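You operate a simulated robot arm through the tools that you are given. There is no shell and no other tool.

You run a simulated robot arm. Do the job below in one go: nothing can be reset, and whatever is moved stays where it is left.

Task
Lift the bench's spill with the magnet and drop it into tote 1.
Fine: lay the magnet across the tote to let go; the rocker ends on HOLD, the magnet goes back. Set down upright: magnet bar.
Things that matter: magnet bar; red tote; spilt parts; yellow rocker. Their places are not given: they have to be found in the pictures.

The check looks at the end state, three seconds after you hand in, the way a careful person would. Anything else that was tipped, shoved, dropped, spilled or broken makes it a failure.

Robot
A 7-joint arm with a two-finger parallel gripper, fixed in place. Base frame: the origin is on the floor under the middle of its stand, x ahead of it, y to its left, z up; the work surface is at about z = 820. Readings come in mm, rad, newtons and seconds.
With the tool pointing down near the work surface it reaches from about 420 to 900 mm from the base axis. Its first joint turns from -2.496 to 2.496 rad. Payload 3 kg.
The tool frame sits at the grasp point between the pads (the TCP): z along the fingers, y along the line on which they close. The tips reach 30 mm beyond it. The gripper opens to 94 mm. The fingers are 28 mm wide and 10 mm thick; the gripper's body (50 by 96 mm) begins 55 mm behind the TCP.
Orientation is told as [roll, pitch, yaw] about the base's x, y, z axes, in that order, counted from this pose: with the fingers straight down and closing along the base's y, the tool's x points along the base's -x, its y along +y and its z along -z.

Tools
- The arm moves only by the tool play_rows. Its argument "steps" is a list of rows, each an object (a shift or turn left out is 0, a gripper value left out holds the last) with "linear": the shift along the tool's x, y, z in units of 20 mm (1.0 is 20 mm), a list of three; "delta_rot": the turn, a rotation vector about the tool's x, y, z in units of 4 degrees (1.0 is 4 degrees), a list of three; "grip": the gripper command, from -1 (shut) to 1 (fully open), values between in proportion. In form: [{"linear": [dx, dy, dz], "delta_rot": [wx, wy, wz], "grip": grip}, ...]. A call has 1 to 20 rows; each row shifts and turns the commanded pose from where the row before left it, along the tool's axes as they then stand. A call with a number of a shift or a turn outside -1 to 1 is refused whole. Rows are played at 5 a second. More than 50 mm and 0.15 rad between two rows, or a gripper value outside its range, and nothing of the call is played. A pose out of reach is approached as far as the arm can. The call stops where the force on the tool passes 40 N (or 10 N more than at its start, if that is more) or the arm is blocked; 0.2 s more then pass. The fingers move at their own pace (about 72 mm/s each) and stop on an object; they squeeze with about 41 N. The grip force told is the motor's: it shows also when the fingers shut on nothing. Time passes only in rows, and 0.2 s behind the last, so rows that do not move let the fingers close. The reply holds the time, the measured pose of the TCP, the force on the tool along the base axes, the opening and the grip force, in the units named above and with some noise, with the torque about the TCP (base axes, N m) and any sound that the robot's microphone picked up.
- Cameras (640 x 400 px; columns grow to the right, rows downward): "scene" is fixed at [49.1, -499.7, 1463.8]; the picture's right is [0.78, -0.63, 0.00], its down [-0.27, -0.33, -0.91] and it looks along [0.57, 0.71, -0.42] (base axes); focal length 332 px, centre (320, 200). "wrist" rides on the gripper at [76, 14, -103] in the tool frame; the picture's right is [-0.18, 0.98, 0.00], its down [-0.75, -0.14, -0.64] and it looks along [-0.63, -0.12, 0.77] (tool axes); focal length 243 px, centre (320, 200).
- capture(camera): a new picture of that camera. The clock stands still meanwhile.
- locate(camera, pixels): for up to 12 pixels [column, row] of the newest picture of that camera ("zoom" is the newest enlarged one), the place [x, y, z] in the base frame of the surface seen there, good to about 2 mm. The clock stands still meanwhile.
- enlarge(camera, box): a new picture of the part [left, top, right, bottom] of that camera's present view, enlarged. The clock stands still meanwhile.
- sign_off(): hands the job in; it is judged then, once.

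Open the gripper and draw the arm clear of the work before you hand the job in, unless the task says otherwise.

The tools are called as a command line: name --argument value ..., lists and objects as JSON in quotes. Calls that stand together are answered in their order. play_rows: Moves the arm, as the interface text tells. Its arguments: {"type":"object","properties":{"steps":{"type":"array","items":{"type":"object","properties":{"linear":{"type":"array","items":{"type":"number"}},"delta_rot":{"type":"array","items":{"type":"number"}},"grip":{"type":"number"}}}}},"required":["steps"]} The other tools are called the same way: capture (camera) takes a picture; locate (camera, pixels) gives the place of the surface under pixels of a picture; enlarge (camera, box) takes an enlarged picture of a part of a camera's view; sign_off () hands the job in.

At the start:

```text
time_s: 0.0
eef_pos: [592.0, 58.6, 1189.1]
ee_rot: [-0.001, 0.001, 0.0]
wrist_force: [0.0, -0.8, -0.5]
moment: [-0.03, -0.02, 0.02]
opening: 94.3
gripper_force: 0.0
```

scene: 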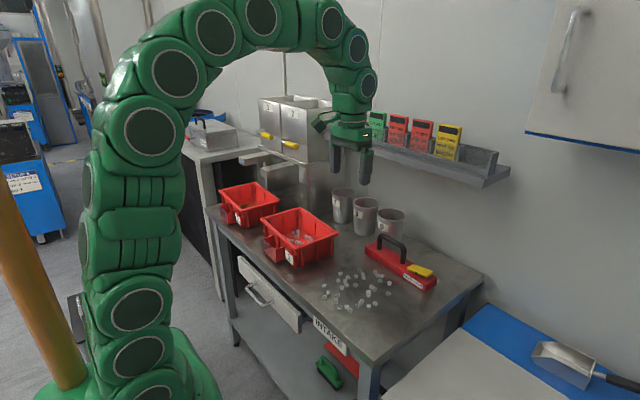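
wrist: 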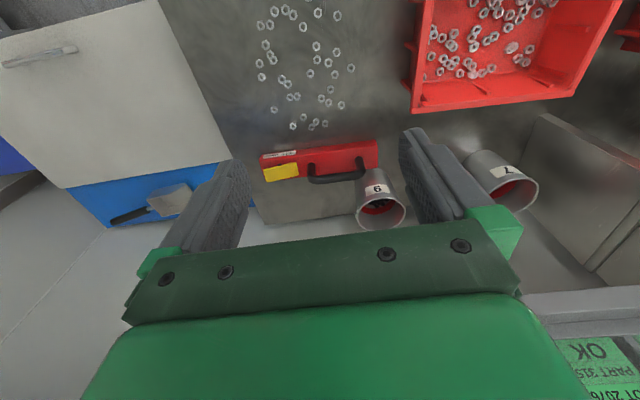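

The scene shows the red magnet bar with a yellow rocker near (400,265), spilt nuts near (355,290), and two red totes near (248,203) and (298,237). I'll enlarge these to read labels.

enlarge --camera "scene" --box '[340, 220, 460, 300]'

enlarge --camera "scene" --box '[200, 170, 350, 270]'

enlarge --camera "wrist" --box '[230, 0, 640, 230]'

```text
5.00 times, centred on (400, 260) of scene
```

zoom: 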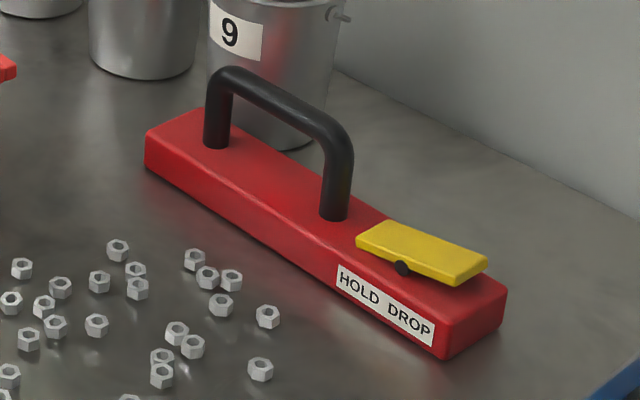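

```text
4.00 times, centred on (275, 220) of scene
```

zoom: 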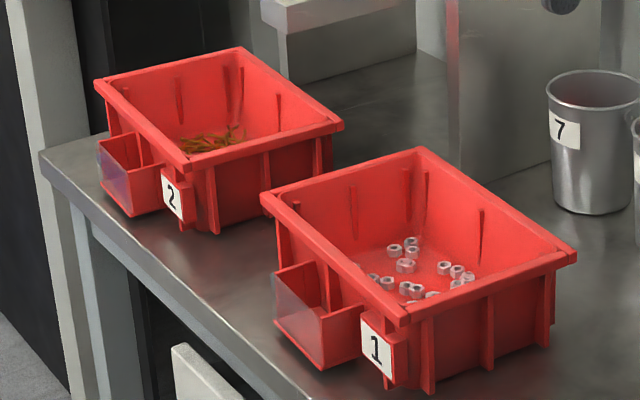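

```text
1.56 times, centred on (435, 115) of wrist
```

zoom: 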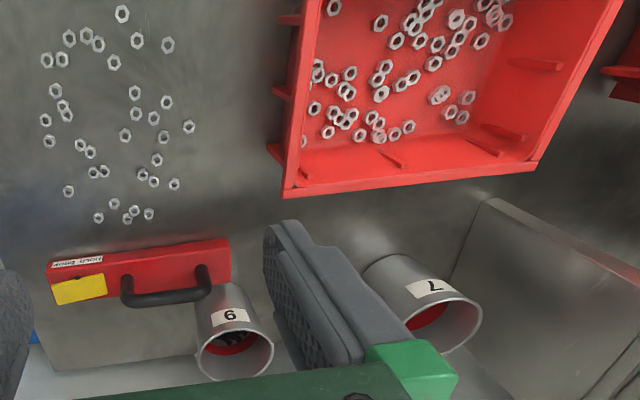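

The near tote carries label 1. The bar's rocker is at zoom (420,252) with HOLD near the handle and DROP at the outer end. I'll measure the bar's points with a fresh enlargement.

enlarge --camera "scene" --box '[340, 220, 460, 300]'

locate --camera "zoom" --pixels '[[148, 140], [445, 328], [503, 292], [205, 110], [217, 140], [334, 212], [230, 72], [335, 130], [362, 240], [455, 278], [482, 262], [392, 224]]'

locate --camera "scene" --pixels '[[263, 220], [305, 207], [344, 233], [300, 249], [300, 235], [320, 240], [330, 285], [390, 281], [350, 268], [360, 306], [341, 270], [376, 301]]'

```text
5.00 times, centred on (400, 260) of scene
```

zoom: 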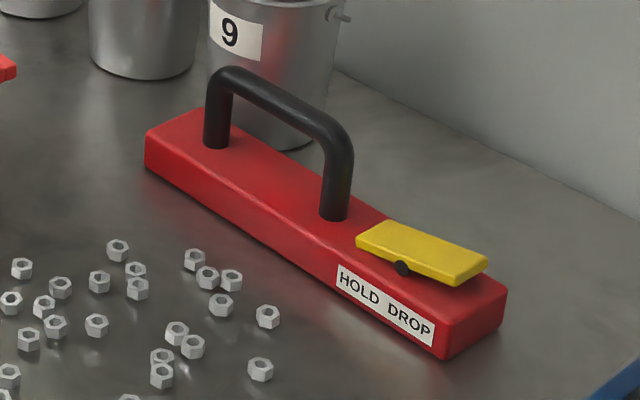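

```text
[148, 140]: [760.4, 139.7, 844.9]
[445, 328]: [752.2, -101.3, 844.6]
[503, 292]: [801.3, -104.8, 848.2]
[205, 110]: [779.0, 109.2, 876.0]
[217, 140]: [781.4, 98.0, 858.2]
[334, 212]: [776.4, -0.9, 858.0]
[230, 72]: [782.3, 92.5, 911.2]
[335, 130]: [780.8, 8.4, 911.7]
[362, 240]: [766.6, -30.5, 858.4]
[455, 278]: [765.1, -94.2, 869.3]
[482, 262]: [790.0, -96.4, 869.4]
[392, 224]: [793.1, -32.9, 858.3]
```

```text
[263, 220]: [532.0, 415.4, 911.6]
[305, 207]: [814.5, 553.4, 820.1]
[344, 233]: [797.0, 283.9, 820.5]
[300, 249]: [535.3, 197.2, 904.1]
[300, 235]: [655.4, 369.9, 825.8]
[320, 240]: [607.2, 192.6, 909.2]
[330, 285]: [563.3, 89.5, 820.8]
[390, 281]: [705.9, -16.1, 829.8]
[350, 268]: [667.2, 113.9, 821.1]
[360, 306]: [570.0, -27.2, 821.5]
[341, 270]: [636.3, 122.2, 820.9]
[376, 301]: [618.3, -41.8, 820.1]
```

The rocker's handle-side end (HOLD) sits at z≈858 and its outer end (DROP) at z≈869, so it's on HOLD now. Next I measure tote 1's rim, the pails and the nuts.

enlarge --camera "scene" --box '[250, 190, 370, 270]'

locate --camera "zoom" --pixels '[[85, 152], [294, 90], [292, 98], [492, 228], [488, 226], [270, 305], [272, 312], [175, 225], [380, 270], [380, 165], [190, 122], [260, 350]]'

capture --camera "wrist"

locate --camera "wrist" --pixels '[[414, 108], [574, 97], [618, 5], [425, 10], [417, 95], [350, 215], [405, 215], [380, 228], [375, 170], [470, 180], [535, 195], [500, 155]]'

```text
5.00 times, centred on (310, 230) of scene
```

zoom: 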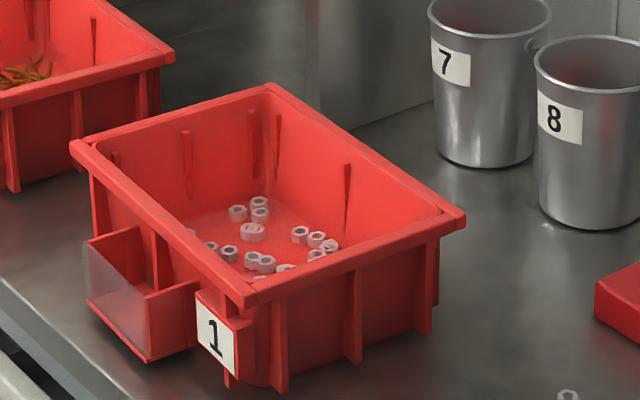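

```text
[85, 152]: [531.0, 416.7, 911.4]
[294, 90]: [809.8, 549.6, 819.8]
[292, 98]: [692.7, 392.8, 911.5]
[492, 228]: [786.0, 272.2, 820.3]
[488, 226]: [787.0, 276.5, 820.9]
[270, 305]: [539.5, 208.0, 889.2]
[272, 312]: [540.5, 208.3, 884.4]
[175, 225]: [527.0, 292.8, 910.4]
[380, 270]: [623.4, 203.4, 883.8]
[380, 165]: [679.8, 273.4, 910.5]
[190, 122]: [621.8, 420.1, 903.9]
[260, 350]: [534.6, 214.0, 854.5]
```

```text
taken
```

wrist: 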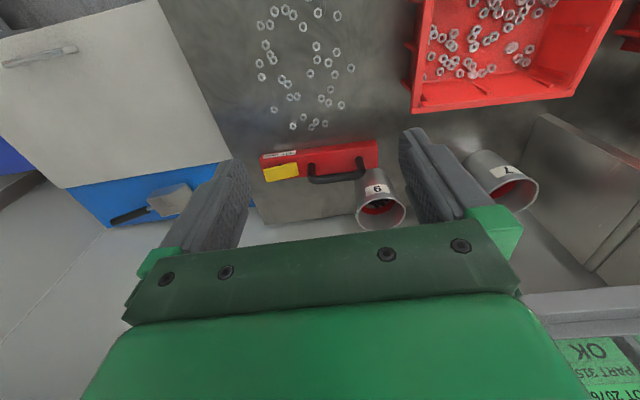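

```text
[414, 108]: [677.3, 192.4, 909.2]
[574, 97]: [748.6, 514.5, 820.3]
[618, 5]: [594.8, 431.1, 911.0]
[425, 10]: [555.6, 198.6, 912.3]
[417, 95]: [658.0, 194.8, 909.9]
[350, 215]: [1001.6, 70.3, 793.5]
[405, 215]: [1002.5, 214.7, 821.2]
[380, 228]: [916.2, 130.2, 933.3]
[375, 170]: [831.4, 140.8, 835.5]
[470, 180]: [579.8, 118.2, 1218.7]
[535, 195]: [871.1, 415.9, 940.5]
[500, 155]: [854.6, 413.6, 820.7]
```

Tote 1's rim is at z≈910, roughly x 525–690 and y 195–430, turned about −3°. The bar lies along y at x≈780. I move above it and turn the tool −90° so that the fingers close across the handle.

play_rows --steps '[{"linear": [-0.9, 0, 0]}, {"linear": [-0.9, 0, 0]}, {"linear": [-0.9, 0, 0]}, {"linear": [-0.9, 0, 0]}, {"linear": [-0.9, 0, 0]}, {"linear": [-0.9, 0, 0]}, {"linear": [-0.9, 0, 0]}, {"linear": [-0.9, 0, 0]}, {"linear": [-0.9, 0, 0]}, {"linear": [-0.9, 0, 0]}]'

play_rows --steps '[{"delta_rot": [0, 0, 1]}, {"delta_rot": [0, 0, 1]}, {"delta_rot": [0, 0, 1]}, {"delta_rot": [0, 0, 1]}, {"delta_rot": [0, 0, 1]}, {"delta_rot": [0, 0, 1]}, {"delta_rot": [0, 0, 1]}, {"delta_rot": [0, 0, 1]}, {"delta_rot": [0, 0, 1]}, {"delta_rot": [0, 0, 1]}, {"delta_rot": [0, 0, 1]}, {"delta_rot": [0, 0, 1]}, {"delta_rot": [0, 0, 1]}, {"delta_rot": [0, 0, 1]}, {"delta_rot": [0, 0, 1]}, {"delta_rot": [0, 0, 1]}, {"delta_rot": [0, 0, 1]}, {"delta_rot": [0, 0, 1]}, {"delta_rot": [0, 0, 1]}, {"delta_rot": [0, 0, 1]}]'

play_rows --steps '[{"delta_rot": [0, 0, 1]}, {"delta_rot": [0, 0, 1]}, {"delta_rot": [0, 0, 0.5]}, {}]'

capture --camera "wrist"

capture --camera "scene"

```text
time_s: 2.2
eef_pos: [772.6, 56.7, 1189.3]
ee_rot: [-0.002, -0.001, -0.001]
wrist_force: [0.7, -0.1, -0.1]
moment: [0.0, -0.02, 0.01]
opening: 94.1
gripper_force: 0.1
```

```text
time_s: 5.0
eef_pos: [771.2, 63.3, 1190.8]
ee_rot: [-0.002, 0.004, -0.865]
wrist_force: [-9.0, 3.9, 3.4]
moment: [0.16, -0.01, 0.4]
opening: 91.9
gripper_force: 0.0
stopped in row 13: the force on the tool passed its limit at 45 N (the readings are from after the stop); the commanded pose is now the measured one
```

```text
time_s: 5.5
eef_pos: [769.6, 69.2, 1190.5]
ee_rot: [-0.003, 0.011, -0.956]
wrist_force: [-9.9, 2.0, 4.2]
moment: [0.1, 0.01, 0.34]
opening: 89.6
gripper_force: 0.0
stopped in row 2: the force on the tool passed its limit at 45 N (the readings are from after the stop); the commanded pose is now the measured one
```

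```text
taken
```

wrist: 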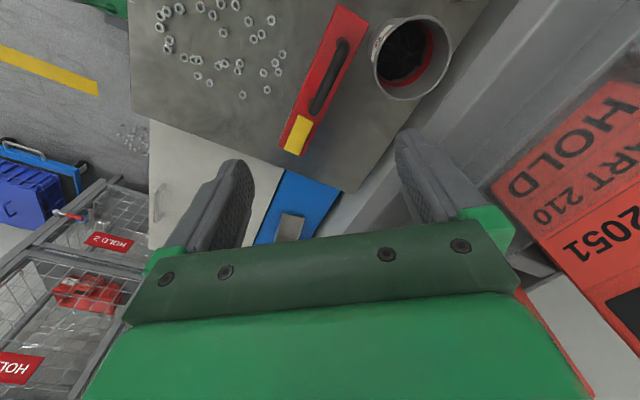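

```text
taken
```

scene: 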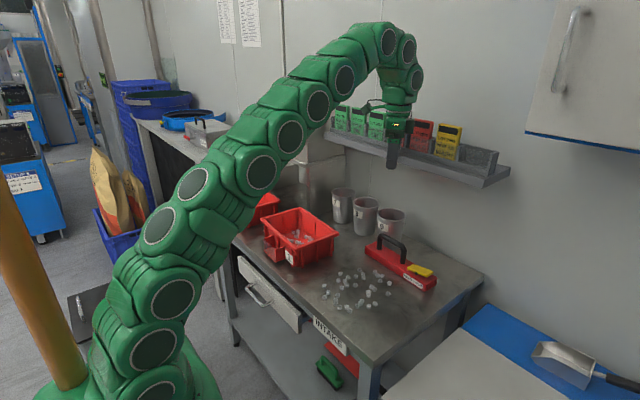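

The turn met the card shelf at the back (right finger by the red card in the wrist view, opening pushed to 89.6). I back straight away from it along base −x before anything else.

play_rows --steps '[{"linear": [0.29, -0.41, 0]}, {"linear": [0.577, -0.817, 0]}, {"linear": [0.577, -0.817, 0]}, {"linear": [0.577, -0.817, 0]}, {"linear": [0.577, -0.817, 0]}, {"linear": [0.577, -0.817, 0]}, {}]'

capture --camera "scene"

enlarge --camera "scene" --box '[330, 90, 520, 200]'

```text
time_s: 7.1
eef_pos: [659.7, 69.3, 1190.2]
ee_rot: [-0.003, 0.006, -0.957]
wrist_force: [0.4, 0.0, -0.8]
moment: [-0.01, 0.06, 0.0]
opening: 94.0
gripper_force: 0.0
```

```text
taken
```

scene: 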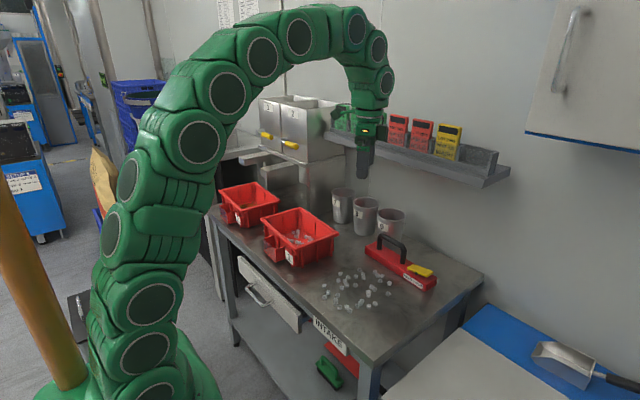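

```text
3.37 times, centred on (425, 145) of scene
```

zoom: 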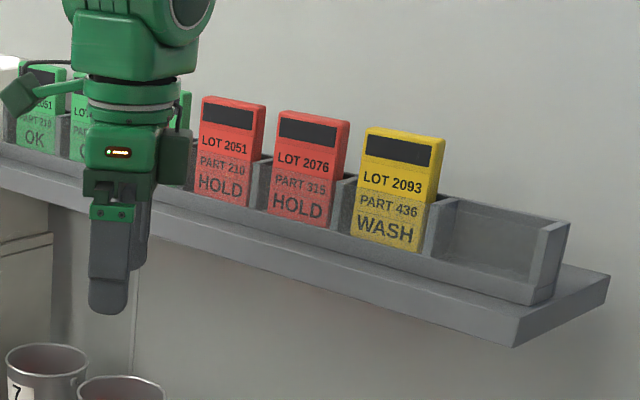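

The cards on the shelf still stand as before and the force is back to zero. I measure the shelf's front edge so I can keep clear of it.

locate --camera "zoom" --pixels '[[300, 270], [300, 285], [513, 345], [515, 325], [220, 205], [300, 225], [390, 245], [230, 100], [310, 115], [545, 230], [160, 220], [400, 265]]'

capture --camera "wrist"

```text
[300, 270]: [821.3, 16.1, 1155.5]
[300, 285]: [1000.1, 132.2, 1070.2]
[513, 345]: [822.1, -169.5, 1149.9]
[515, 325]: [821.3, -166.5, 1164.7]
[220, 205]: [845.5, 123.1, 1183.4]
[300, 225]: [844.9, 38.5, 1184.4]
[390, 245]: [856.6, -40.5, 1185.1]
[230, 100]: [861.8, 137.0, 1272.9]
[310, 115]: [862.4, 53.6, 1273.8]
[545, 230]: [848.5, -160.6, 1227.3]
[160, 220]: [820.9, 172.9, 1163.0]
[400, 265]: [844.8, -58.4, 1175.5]
```

```text
taken
```

wrist: 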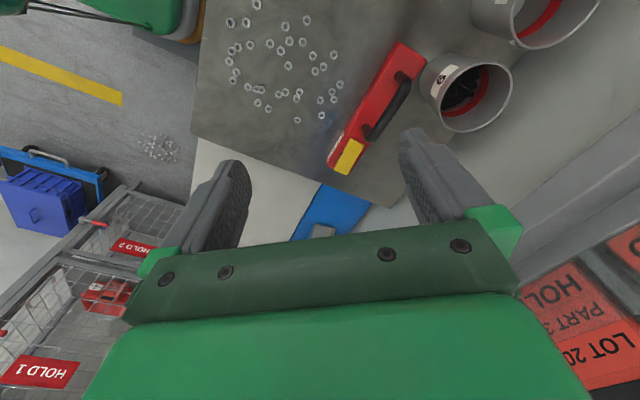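

The shelf's front edge is at x≈821, z 1148–1165 – it will be level with the wrist links when I grasp the handle. I check the wrist links' extents relative to the TCP.

locate --camera "scene" --pixels '[[350, 90], [358, 90], [372, 92], [388, 82], [394, 75], [360, 70], [372, 105], [385, 108], [355, 108], [375, 47], [365, 132], [382, 140]]'

enlarge --camera "scene" --box '[300, 0, 460, 200]'

```text
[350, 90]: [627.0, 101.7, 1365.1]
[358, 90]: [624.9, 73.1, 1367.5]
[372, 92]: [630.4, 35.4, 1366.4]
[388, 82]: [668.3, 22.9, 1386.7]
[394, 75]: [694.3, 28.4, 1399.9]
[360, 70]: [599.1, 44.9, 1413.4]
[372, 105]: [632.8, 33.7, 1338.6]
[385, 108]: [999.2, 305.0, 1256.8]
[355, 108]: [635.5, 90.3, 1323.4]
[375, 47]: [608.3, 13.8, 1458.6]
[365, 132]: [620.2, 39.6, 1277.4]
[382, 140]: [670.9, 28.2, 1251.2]
```

```text
2.00 times, centred on (380, 100) of scene
```

zoom: 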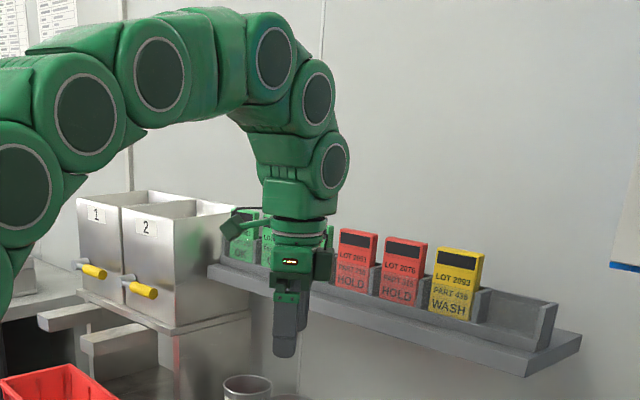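

The wrist joint lies about 195 mm above the TCP with ~57 mm radius, so a vertical tool at the handle would meet the shelf. I'll finish the −90° yaw here and lean the tool 20° back (top towards −x), which keeps the wrist clear of it.

play_rows --steps '[{"delta_rot": [0, 0, 1]}, {"delta_rot": [0, 0, 1]}, {"delta_rot": [0, 0, 1]}, {"delta_rot": [0, 0, 1]}, {"delta_rot": [0, 0, 1]}, {"delta_rot": [0, 0, 1]}, {"delta_rot": [0, 0, 1]}, {"delta_rot": [0, 0, 1]}, {"delta_rot": [0, 0, 0.79]}, {"delta_rot": [-1, 0, 0]}, {"delta_rot": [-1, 0, 0]}, {"delta_rot": [-1, 0, 0]}, {"delta_rot": [-1, 0, 0]}, {"delta_rot": [-1, 0, 0]}, {}]'

capture --camera "wrist"

capture --camera "scene"

```text
time_s: 10.3
eef_pos: [661.1, 67.4, 1190.6]
ee_rot: [0.343, 0.006, -1.57]
wrist_force: [0.6, 0.5, 1.0]
moment: [-0.01, -0.02, -0.01]
opening: 94.0
gripper_force: 0.2
```

```text
taken
```

wrist: 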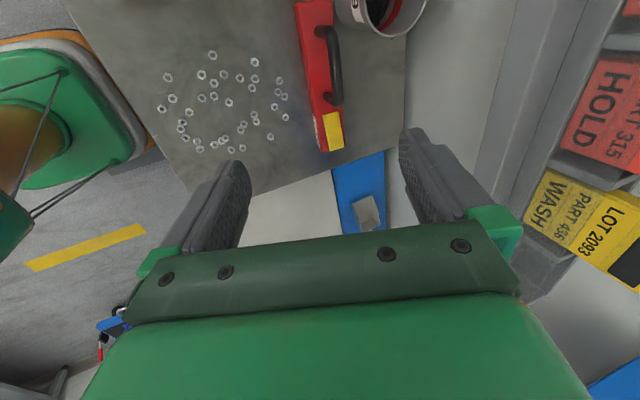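

```text
taken
```

scene: 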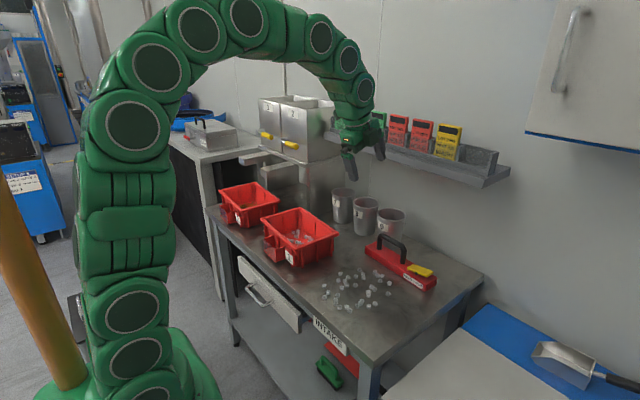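

Tool now at yaw −90° with a 20° lean. I measure the handle, bar ends and nuts from this viewpoint.

enlarge --camera "wrist" --box '[250, 0, 440, 160]'

enlarge --camera "wrist" --box '[130, 30, 330, 170]'

```text
2.50 times, centred on (345, 80) of wrist
```

zoom: 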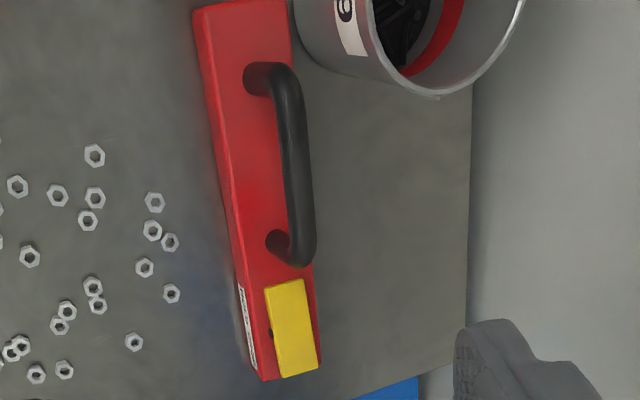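

```text
2.86 times, centred on (230, 100) of wrist
```

zoom: 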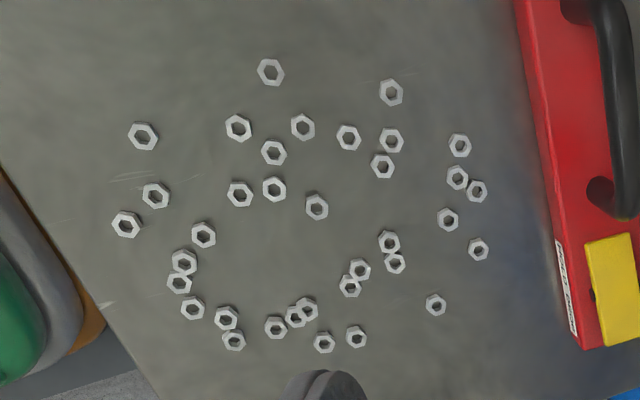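

I count about 35 nuts. I locate the outermost ones in this enlarged view and then points of the handle.

locate --camera "zoom" --pixels '[[270, 64], [391, 86], [143, 127], [126, 216], [459, 138], [476, 186], [478, 242], [435, 299], [179, 278], [233, 336], [323, 337], [356, 331]]'

locate --camera "wrist" --pixels '[[296, 3], [332, 2], [331, 28], [336, 40], [340, 60], [341, 80], [342, 100], [323, 150], [345, 146], [328, 115], [338, 148], [344, 98]]'

```text
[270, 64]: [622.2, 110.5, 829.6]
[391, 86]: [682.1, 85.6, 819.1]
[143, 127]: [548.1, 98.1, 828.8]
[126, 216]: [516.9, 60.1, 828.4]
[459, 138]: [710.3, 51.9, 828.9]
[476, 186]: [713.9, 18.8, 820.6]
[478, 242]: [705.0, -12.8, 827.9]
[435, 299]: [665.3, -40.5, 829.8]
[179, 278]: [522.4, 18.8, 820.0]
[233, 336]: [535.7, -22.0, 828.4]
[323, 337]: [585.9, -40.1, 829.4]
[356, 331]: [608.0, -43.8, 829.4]
```

```text
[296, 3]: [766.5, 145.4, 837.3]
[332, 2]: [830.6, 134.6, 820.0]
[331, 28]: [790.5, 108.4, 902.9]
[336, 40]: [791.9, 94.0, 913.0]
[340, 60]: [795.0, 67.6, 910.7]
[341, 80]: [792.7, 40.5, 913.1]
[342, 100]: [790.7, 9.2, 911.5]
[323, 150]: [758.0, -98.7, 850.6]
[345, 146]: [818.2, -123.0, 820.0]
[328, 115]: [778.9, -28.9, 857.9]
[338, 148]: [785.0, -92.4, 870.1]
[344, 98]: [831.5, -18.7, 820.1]
```

The spill spans x 517–714, y −44–112. For the handle I need a sharper fix, so I enlarge it and sample across the tube.

enlarge --camera "wrist" --box '[300, 10, 364, 50]'

enlarge --camera "wrist" --box '[290, 20, 386, 80]'

enlarge --camera "wrist" --box '[290, 20, 386, 120]'

```text
10.00 times, centred on (332, 30) of wrist
```

zoom: 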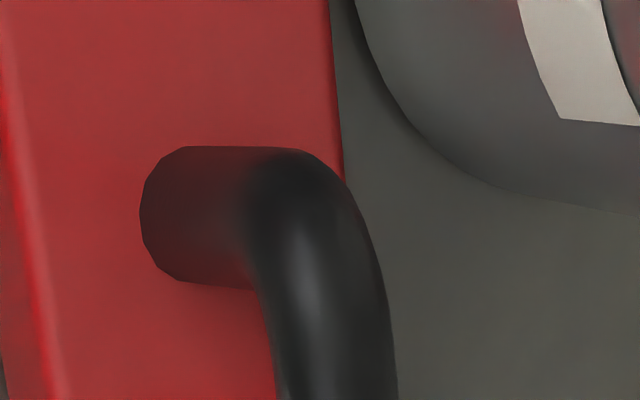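

```text
6.67 times, centred on (338, 50) of wrist
```

zoom: 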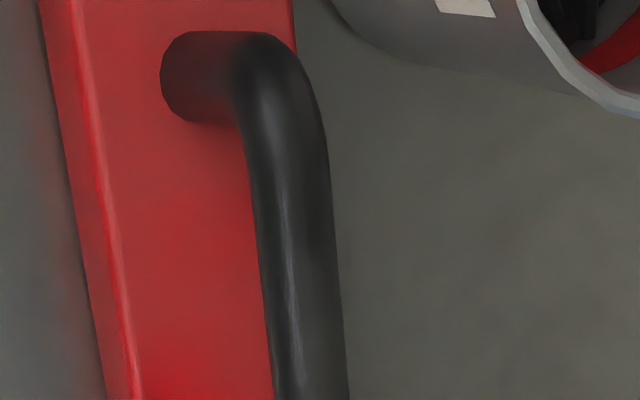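

```text
4.00 times, centred on (338, 70) of wrist
```

zoom: 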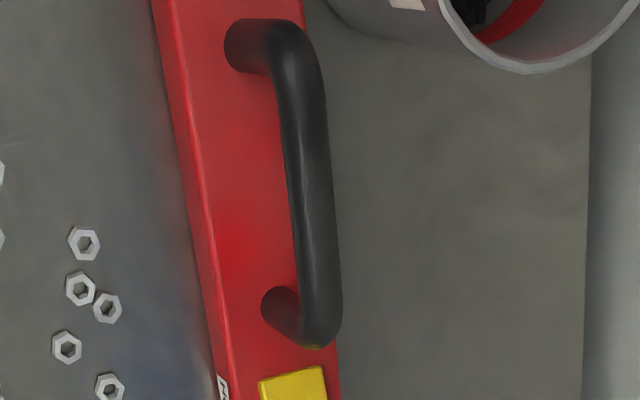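

The handle tube runs from (290,60) to (320,330) in this zoom. I sample its middle line and edges and the bar's top edges.

locate --camera "zoom" --pixels '[[285, 150], [305, 150], [324, 150], [294, 230], [314, 230], [333, 230], [300, 290], [320, 290], [228, 47], [264, 305], [240, 200], [280, 46]]'

```text
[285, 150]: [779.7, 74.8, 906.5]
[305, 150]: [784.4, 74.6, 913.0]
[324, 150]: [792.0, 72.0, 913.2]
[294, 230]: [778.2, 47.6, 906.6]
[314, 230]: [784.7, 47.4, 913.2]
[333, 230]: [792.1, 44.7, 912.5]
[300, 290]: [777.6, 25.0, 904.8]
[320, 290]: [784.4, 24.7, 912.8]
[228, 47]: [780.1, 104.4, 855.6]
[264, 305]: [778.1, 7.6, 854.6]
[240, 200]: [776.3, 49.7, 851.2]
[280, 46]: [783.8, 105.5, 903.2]
```

Handle tube centre is at about (785, y, 905), radius ~7.5, running y 0–98, and the bar is turned about −2°. I go to a pre-grasp point on the approach line, with the fingers partly open and the yaw trimmed.

play_rows --steps '[{"delta_rot": [0, -0.171, 0.47], "grip": 0.3}, {"linear": [-0.155, 0.1, 0.928]}, {"linear": [-0.155, 0.1, 0.928]}, {"linear": [-0.155, 0.1, 0.928]}, {"linear": [-0.155, 0.1, 0.928]}, {"linear": [-0.155, 0.1, 0.928]}, {"linear": [-0.155, 0.1, 0.928]}, {"linear": [-0.155, 0.1, 0.928]}, {"linear": [-0.155, 0.1, 0.928]}, {"linear": [-0.155, 0.1, 0.928]}, {"linear": [-0.155, 0.1, 0.928]}, {}]'

capture --camera "wrist"

capture --camera "scene"

```text
time_s: 12.9
eef_pos: [740.8, 35.2, 1022.8]
ee_rot: [0.343, 0.005, -1.607]
wrist_force: [0.1, 0.1, 0.3]
moment: [0.01, -0.05, 0.0]
opening: 61.2
gripper_force: 0.0
```

```text
taken
```

wrist: 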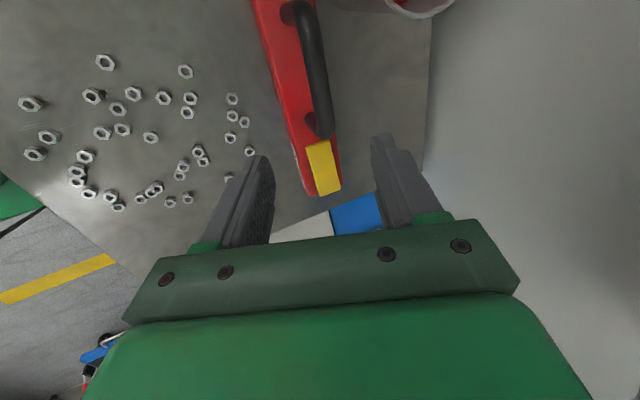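

```text
taken
```

scene: 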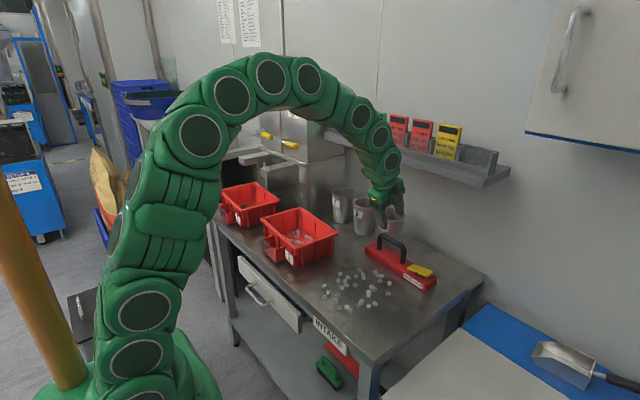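

Pre-grasp reached. I re-measure the handle tube from this closer view before descending.

enlarge --camera "wrist" --box '[260, 0, 372, 70]'

enlarge --camera "wrist" --box '[240, 0, 400, 200]'

```text
5.71 times, centred on (316, 35) of wrist
```

zoom: 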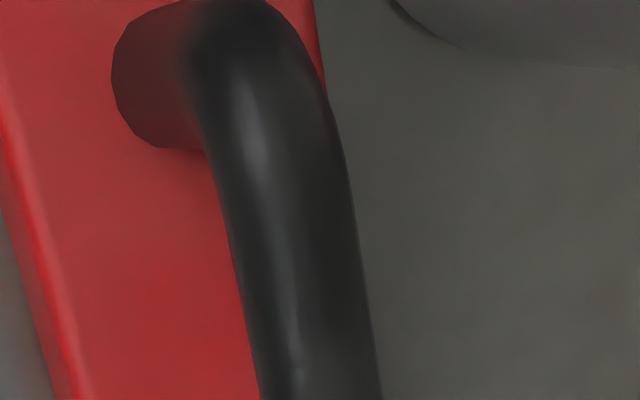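

```text
2.00 times, centred on (320, 100) of wrist
```

zoom: 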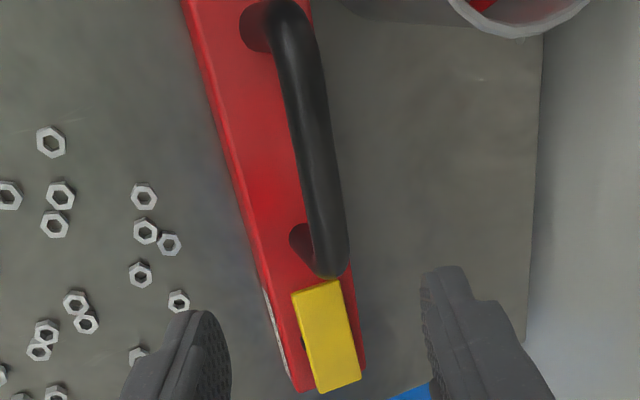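

locate --camera "zoom" --pixels '[[290, 100], [308, 100], [327, 100], [302, 170], [320, 170], [338, 170], [308, 225], [327, 225], [345, 225], [295, 386], [363, 372], [242, 35]]'

```text
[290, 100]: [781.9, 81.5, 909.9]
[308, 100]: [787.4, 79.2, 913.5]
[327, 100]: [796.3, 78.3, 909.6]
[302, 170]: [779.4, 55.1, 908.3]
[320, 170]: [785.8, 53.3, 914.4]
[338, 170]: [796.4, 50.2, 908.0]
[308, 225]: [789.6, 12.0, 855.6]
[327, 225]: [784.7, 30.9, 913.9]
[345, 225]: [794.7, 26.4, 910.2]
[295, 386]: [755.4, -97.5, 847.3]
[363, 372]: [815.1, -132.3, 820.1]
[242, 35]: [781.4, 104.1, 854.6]
```

The tube centre here is about (787, 35, 905.5). I descend along the approach line to TCP ≈ (785, 36, 910), straddling the tube.

play_rows --steps '[{"linear": [0.1, 0.2, 0.5]}, {"linear": [0, 0, 1]}, {"linear": [0, 0, 1]}, {"linear": [0, 0, 1]}, {"linear": [0, 0, 1]}, {"linear": [0, 0, 0.8]}, {"linear": [0, 0, 0.75]}, {}]'

capture --camera "wrist"

enlarge --camera "scene" --box '[310, 120, 502, 240]'

```text
time_s: 14.7
eef_pos: [784.9, 35.3, 910.1]
ee_rot: [0.342, 0.005, -1.604]
wrist_force: [-0.4, -0.8, 0.1]
moment: [-0.02, 0.0, 0.0]
opening: 61.0
gripper_force: 0.0
```

```text
taken
```

wrist: 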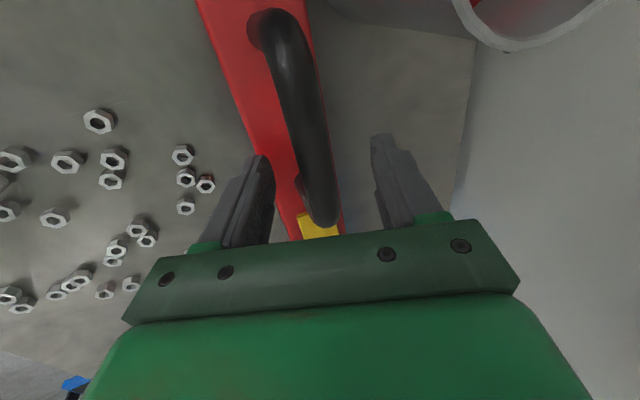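

```text
3.33 times, centred on (406, 180) of scene
```

zoom: 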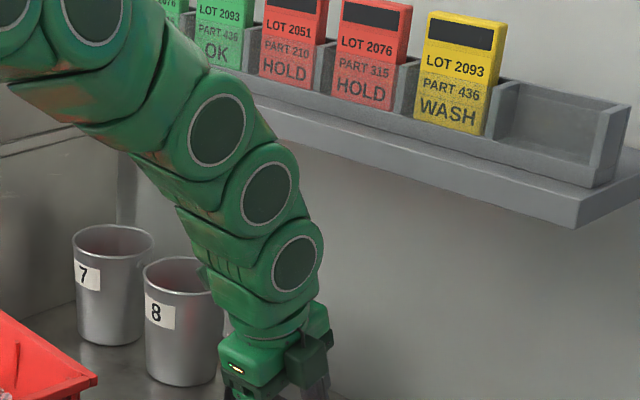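

The tube sits between the fingers (wrist ≈ (315,150)). I close the gripper and wait.

play_rows --steps '[{"grip": -1}, {"grip": -1}, {"grip": -1}, {"grip": -1}, {"grip": -1}]'

capture --camera "wrist"

```text
time_s: 15.9
eef_pos: [784.2, 36.6, 909.2]
ee_rot: [0.341, 0.006, -1.606]
wrist_force: [-1.3, -0.7, 0.1]
moment: [0.05, -0.05, -0.06]
opening: 21.5
gripper_force: 41.1
```

```text
taken
```

wrist: 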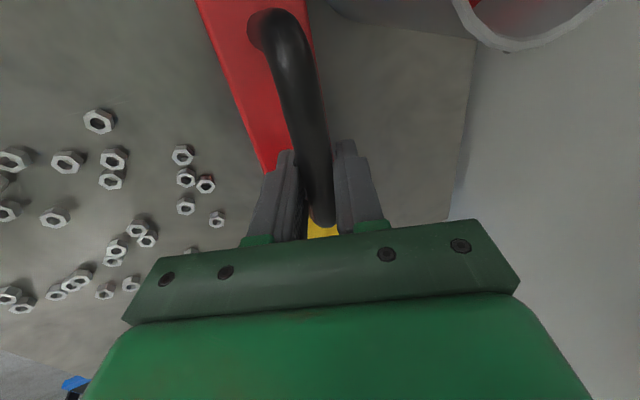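

Gripped at 41 N on a ~21 mm tube. I lift 30 mm straight up and check weight and tilt.

play_rows --steps '[{"linear": [0, 0.085, -0.235]}, {"linear": [0, 0.17, -0.47]}, {"linear": [0, 0.17, -0.47]}, {"linear": [0, 0.085, -0.235]}, {}, {}]'

capture --camera "wrist"

enlarge --camera "scene" --box '[330, 200, 490, 300]'

```text
time_s: 17.3
eef_pos: [785.4, 34.4, 938.8]
ee_rot: [0.341, 0.007, -1.607]
wrist_force: [-0.6, -0.5, -7.0]
moment: [0.09, -0.01, -0.02]
opening: 21.1
gripper_force: 41.0
```

```text
taken
```

wrist: 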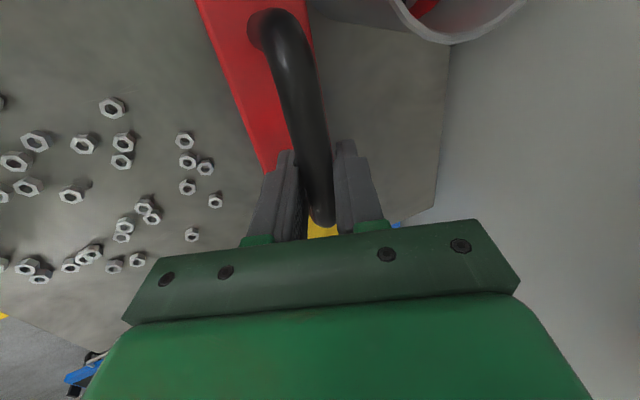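

```text
4.00 times, centred on (410, 250) of scene
```

zoom: 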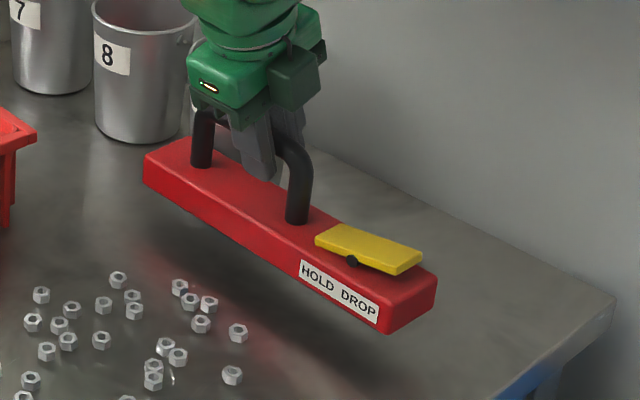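

The bar is up, weighing about 7 N. I check that it hangs level.

locate --camera "zoom" --pixels '[[150, 165], [150, 178], [385, 310], [387, 328], [435, 285], [270, 240], [330, 235], [410, 265], [205, 140], [300, 215], [180, 148], [432, 300]]'

```text
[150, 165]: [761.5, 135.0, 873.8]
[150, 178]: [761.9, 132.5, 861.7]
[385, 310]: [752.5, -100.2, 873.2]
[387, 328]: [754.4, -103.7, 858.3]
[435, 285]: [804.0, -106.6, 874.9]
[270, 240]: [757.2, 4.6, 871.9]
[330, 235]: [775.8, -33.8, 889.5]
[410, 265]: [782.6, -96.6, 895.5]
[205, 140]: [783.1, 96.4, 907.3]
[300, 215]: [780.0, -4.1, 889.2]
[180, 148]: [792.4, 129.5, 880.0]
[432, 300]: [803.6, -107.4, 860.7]
```

The bar is level, its underside at TCP z − 89. Now I map all the nuts from the scene camera so I can plan the passes.

enlarge --camera "scene" --box '[312, 260, 400, 315]'

```text
7.27 times, centred on (356, 288) of scene
```

zoom: 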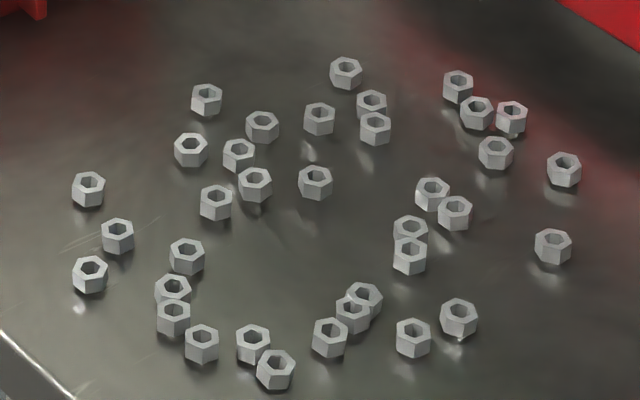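

locate --camera "zoom" --pixels '[[207, 106], [263, 134], [320, 126], [346, 80], [372, 107], [376, 136], [458, 93], [477, 120], [512, 125], [496, 160], [564, 176], [553, 253]]'

locate --camera "zoom" --pixels '[[190, 156], [239, 162], [255, 192], [216, 210], [315, 190], [88, 196], [118, 243], [90, 281], [187, 264], [173, 293], [173, 325], [202, 351]]'

locate --camera "zoom" --pixels '[[433, 199], [455, 220], [411, 232], [409, 262], [253, 350], [275, 378], [329, 346], [364, 303], [353, 320], [413, 345], [459, 324], [72, 398]]'

```text
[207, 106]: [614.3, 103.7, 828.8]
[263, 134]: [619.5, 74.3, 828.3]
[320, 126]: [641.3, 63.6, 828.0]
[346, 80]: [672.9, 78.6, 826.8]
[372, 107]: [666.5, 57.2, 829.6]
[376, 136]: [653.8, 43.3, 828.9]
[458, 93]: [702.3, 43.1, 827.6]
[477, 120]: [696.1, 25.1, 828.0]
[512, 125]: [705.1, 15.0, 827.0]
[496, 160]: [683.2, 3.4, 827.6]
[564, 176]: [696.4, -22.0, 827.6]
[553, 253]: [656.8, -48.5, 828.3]
```

```text
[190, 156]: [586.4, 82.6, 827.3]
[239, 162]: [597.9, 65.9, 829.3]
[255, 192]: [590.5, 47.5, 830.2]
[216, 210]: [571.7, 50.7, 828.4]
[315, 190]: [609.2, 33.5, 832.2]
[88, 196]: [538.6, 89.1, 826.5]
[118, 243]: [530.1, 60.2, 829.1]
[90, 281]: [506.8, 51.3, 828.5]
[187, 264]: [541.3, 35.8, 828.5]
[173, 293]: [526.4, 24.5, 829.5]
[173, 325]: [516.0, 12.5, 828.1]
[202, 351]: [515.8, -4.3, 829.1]
```

```text
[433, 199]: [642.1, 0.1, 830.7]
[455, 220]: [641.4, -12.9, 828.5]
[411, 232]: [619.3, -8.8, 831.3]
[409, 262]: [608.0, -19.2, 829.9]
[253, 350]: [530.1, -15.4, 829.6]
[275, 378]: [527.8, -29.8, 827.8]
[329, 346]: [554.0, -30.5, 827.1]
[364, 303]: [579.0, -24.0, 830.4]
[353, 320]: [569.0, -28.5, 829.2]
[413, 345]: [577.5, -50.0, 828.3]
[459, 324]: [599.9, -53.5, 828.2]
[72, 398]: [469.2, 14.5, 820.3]
```

All 35 nuts lie at x ≈ 510–710, y ≈ −50–108. I raise the bar 40 mm more and carry it over the rear column (bar centre x≈688), staying high before lowering.

play_rows --steps '[{"linear": [0, 0.336, -0.942]}, {"linear": [0, 0.336, -0.942]}, {"linear": [-0.034, -0.885, -0.316]}, {"linear": [-0.034, -0.885, -0.316]}, {"linear": [-0.034, -0.885, -0.316]}, {"linear": [-0.034, -0.885, -0.316]}, {"linear": [-0.034, -0.885, -0.316]}, {}, {}]'

capture --camera "scene"

enlarge --camera "scene" --box '[300, 210, 460, 310]'

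```text
time_s: 19.3
eef_pos: [690.0, 34.8, 980.7]
ee_rot: [0.342, 0.005, -1.606]
wrist_force: [0.3, -0.5, -6.2]
moment: [0.08, 0.02, 0.01]
opening: 21.3
gripper_force: 41.0
```

```text
taken
```

scene: 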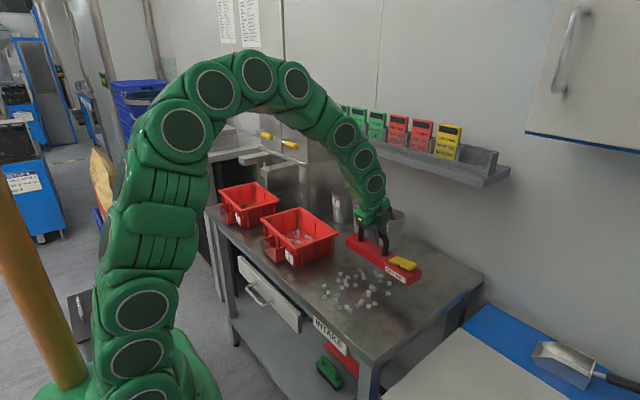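

```text
4.00 times, centred on (380, 260) of scene
```

zoom: 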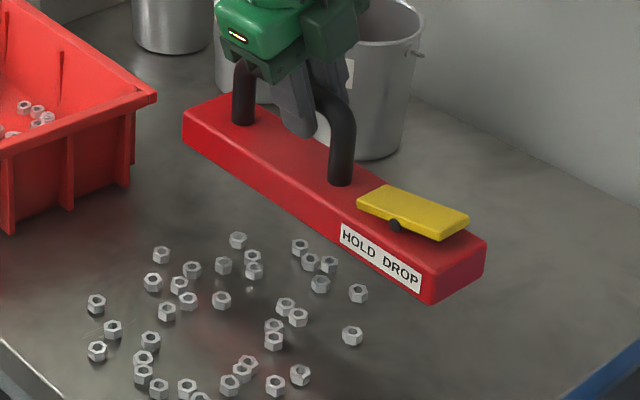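

The bar hovers over the rear column with its underside at ≈891, and no nuts are drawn yet. I lower 35 mm and look.

play_rows --steps '[{"linear": [0, -0.168, 0.471]}, {"linear": [0, -0.168, 0.471]}, {"linear": [0, -0.168, 0.471]}, {"linear": [0, -0.084, 0.235]}, {}]'

enlarge --camera "scene" --box '[300, 210, 460, 310]'

```text
time_s: 20.5
eef_pos: [689.6, 34.1, 942.6]
ee_rot: [0.341, 0.006, -1.604]
wrist_force: [0.0, 0.0, -7.2]
moment: [0.09, -0.05, 0.03]
opening: 21.4
gripper_force: 40.8
```

```text
4.00 times, centred on (380, 260) of scene
```

zoom: 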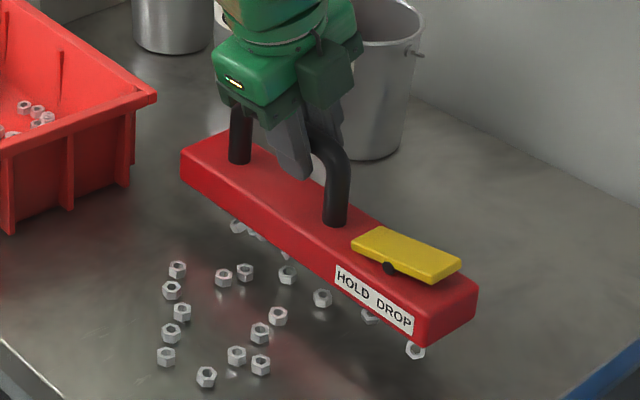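

At an underside height of ≈853 many nuts have already jumped to the bar and others moved. I pause without moving and look again.

play_rows --steps '[{}, {}, {}]'

enlarge --camera "scene" --box '[300, 210, 460, 310]'

capture --camera "wrist"

```text
time_s: 21.3
eef_pos: [689.5, 34.5, 945.1]
ee_rot: [0.342, 0.004, -1.605]
wrist_force: [-0.6, -0.1, -8.2]
moment: [0.11, 0.01, 0.02]
opening: 21.0
gripper_force: 40.8
```

```text
4.00 times, centred on (380, 260) of scene
```

zoom: 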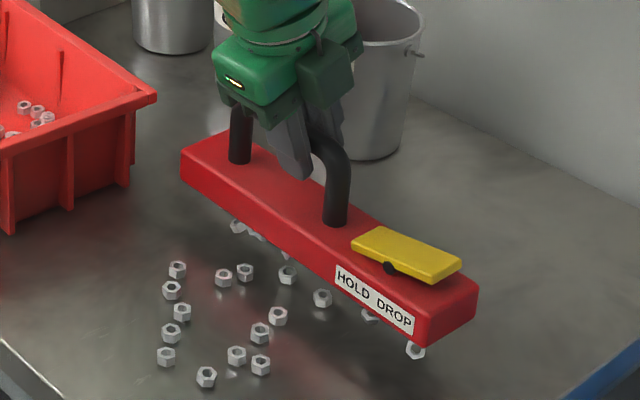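

```text
taken
```

wrist: 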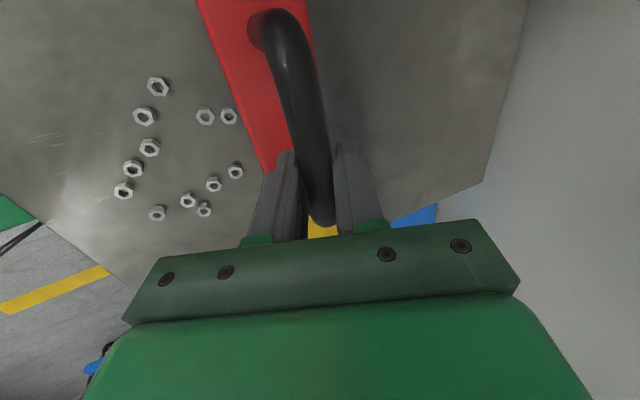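

The picture is steady now. I check the heights of the remaining nuts, to tell which hang on the bar and which still lie on the bench.

locate --camera "zoom" --pixels '[[238, 226], [258, 237], [285, 254], [288, 276], [322, 300], [370, 316], [415, 352], [245, 274], [224, 280], [278, 318], [260, 335], [440, 345]]'

locate --camera "zoom" --pixels '[[178, 272], [172, 293], [183, 314], [170, 335], [166, 358], [206, 379], [236, 358], [260, 367], [425, 325], [185, 165], [420, 346], [475, 320]]'

```text
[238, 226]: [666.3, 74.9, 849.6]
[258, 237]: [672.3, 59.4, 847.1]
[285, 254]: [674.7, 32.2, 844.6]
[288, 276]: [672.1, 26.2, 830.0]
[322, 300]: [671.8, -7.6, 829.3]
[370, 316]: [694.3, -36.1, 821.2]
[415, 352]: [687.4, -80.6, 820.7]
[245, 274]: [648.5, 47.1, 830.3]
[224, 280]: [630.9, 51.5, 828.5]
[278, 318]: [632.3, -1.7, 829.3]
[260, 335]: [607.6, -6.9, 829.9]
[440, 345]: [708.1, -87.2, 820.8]
```

```text
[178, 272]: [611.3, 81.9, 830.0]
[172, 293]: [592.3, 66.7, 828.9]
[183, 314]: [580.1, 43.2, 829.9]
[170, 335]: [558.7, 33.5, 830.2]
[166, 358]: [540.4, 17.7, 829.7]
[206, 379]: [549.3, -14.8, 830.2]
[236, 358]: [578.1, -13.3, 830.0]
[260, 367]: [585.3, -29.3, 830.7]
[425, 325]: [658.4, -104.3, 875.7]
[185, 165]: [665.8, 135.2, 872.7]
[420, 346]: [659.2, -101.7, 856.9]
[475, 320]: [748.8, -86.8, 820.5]
```

Three nuts visibly hang at z≈845–850 while one lies on the bench under the bar's rocker end (≈(690,−80)). I raise the bar 45 mm and look at what stays on the bench.

play_rows --steps '[{"linear": [0, 0.168, -0.471]}, {"linear": [0, 0.336, -0.942]}, {"linear": [0, 0.252, -0.706]}, {}, {}]'

enlarge --camera "scene" --box '[300, 210, 460, 310]'

capture --camera "wrist"

```text
time_s: 22.5
eef_pos: [690.5, 33.9, 989.5]
ee_rot: [0.343, 0.005, -1.606]
wrist_force: [0.6, 0.4, -8.3]
moment: [0.08, 0.01, -0.02]
opening: 21.0
gripper_force: 41.0
```

```text
4.00 times, centred on (380, 260) of scene
```

zoom: 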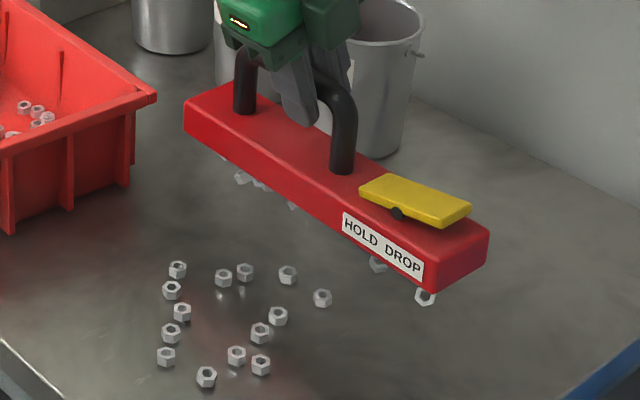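

```text
taken
```

wrist: 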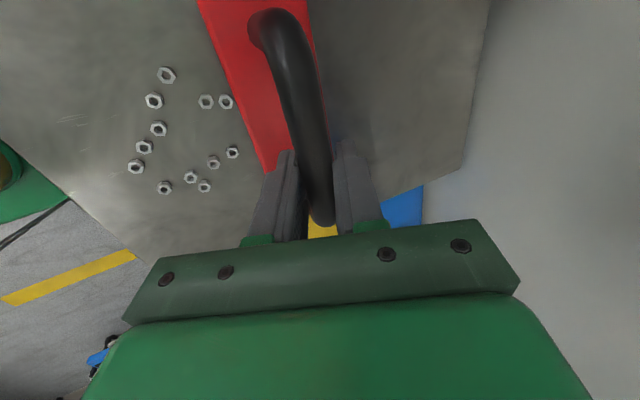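

21 nuts now hang on the bar and 14 remain on the bench. I locate the hanging ones that are visible along the lower edge.

locate --camera "zoom" --pixels '[[240, 178], [258, 185], [292, 205], [376, 264], [382, 266], [425, 298], [427, 301], [223, 157], [186, 130], [428, 285], [345, 216], [487, 240]]'

enlarge --camera "scene" --box '[340, 240, 420, 290]'

```text
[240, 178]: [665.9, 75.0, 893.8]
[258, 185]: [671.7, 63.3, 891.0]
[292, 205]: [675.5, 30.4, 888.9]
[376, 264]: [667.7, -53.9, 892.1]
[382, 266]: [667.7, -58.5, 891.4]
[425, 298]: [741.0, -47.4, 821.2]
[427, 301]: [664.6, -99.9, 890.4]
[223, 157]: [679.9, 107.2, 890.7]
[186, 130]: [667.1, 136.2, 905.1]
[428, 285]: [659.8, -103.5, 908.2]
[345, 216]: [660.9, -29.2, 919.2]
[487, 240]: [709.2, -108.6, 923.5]
```

```text
8.00 times, centred on (380, 265) of scene
```

zoom: 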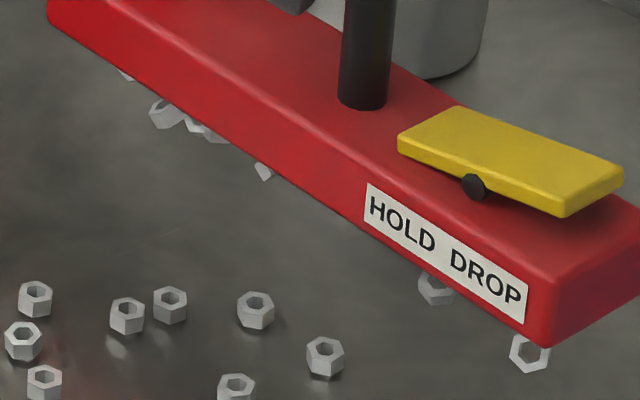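

The rear-side pass picked up 21 nuts, though a couple sit near the bar's ends. I move the bar, still high, over the middle of the remaining 14 (≈(605,27)) so those come up near the bar's centre.

play_rows --steps '[{"linear": [0.075, -0.777, -0.277]}, {"linear": [0.075, -0.777, -0.277]}, {"linear": [0.075, -0.777, -0.277]}, {"linear": [0.075, -0.777, -0.277]}, {"linear": [0.075, -0.777, -0.277]}, {}, {}]'

enlarge --camera "scene" --box '[300, 210, 460, 310]'

capture --camera "wrist"

```text
time_s: 24.1
eef_pos: [608.6, 46.1, 987.3]
ee_rot: [0.342, 0.006, -1.605]
wrist_force: [0.0, -1.1, -7.4]
moment: [0.08, 0.01, 0.05]
opening: 21.1
gripper_force: 41.2
```

```text
4.00 times, centred on (380, 260) of scene
```

zoom: 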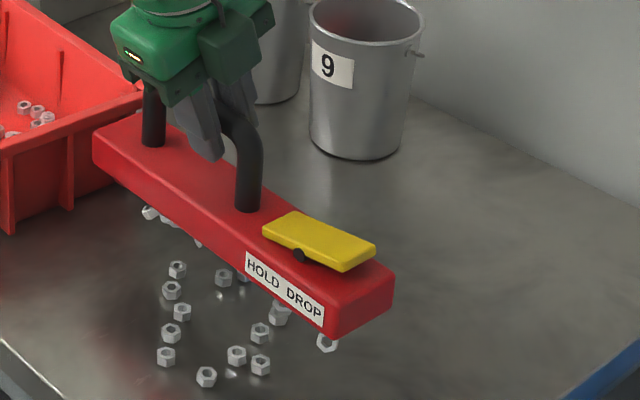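

```text
taken
```

wrist: 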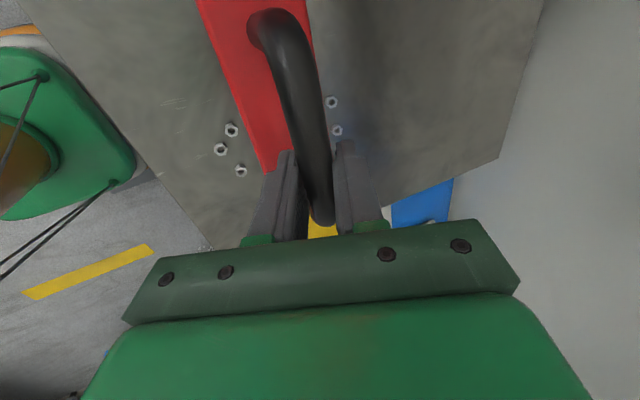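

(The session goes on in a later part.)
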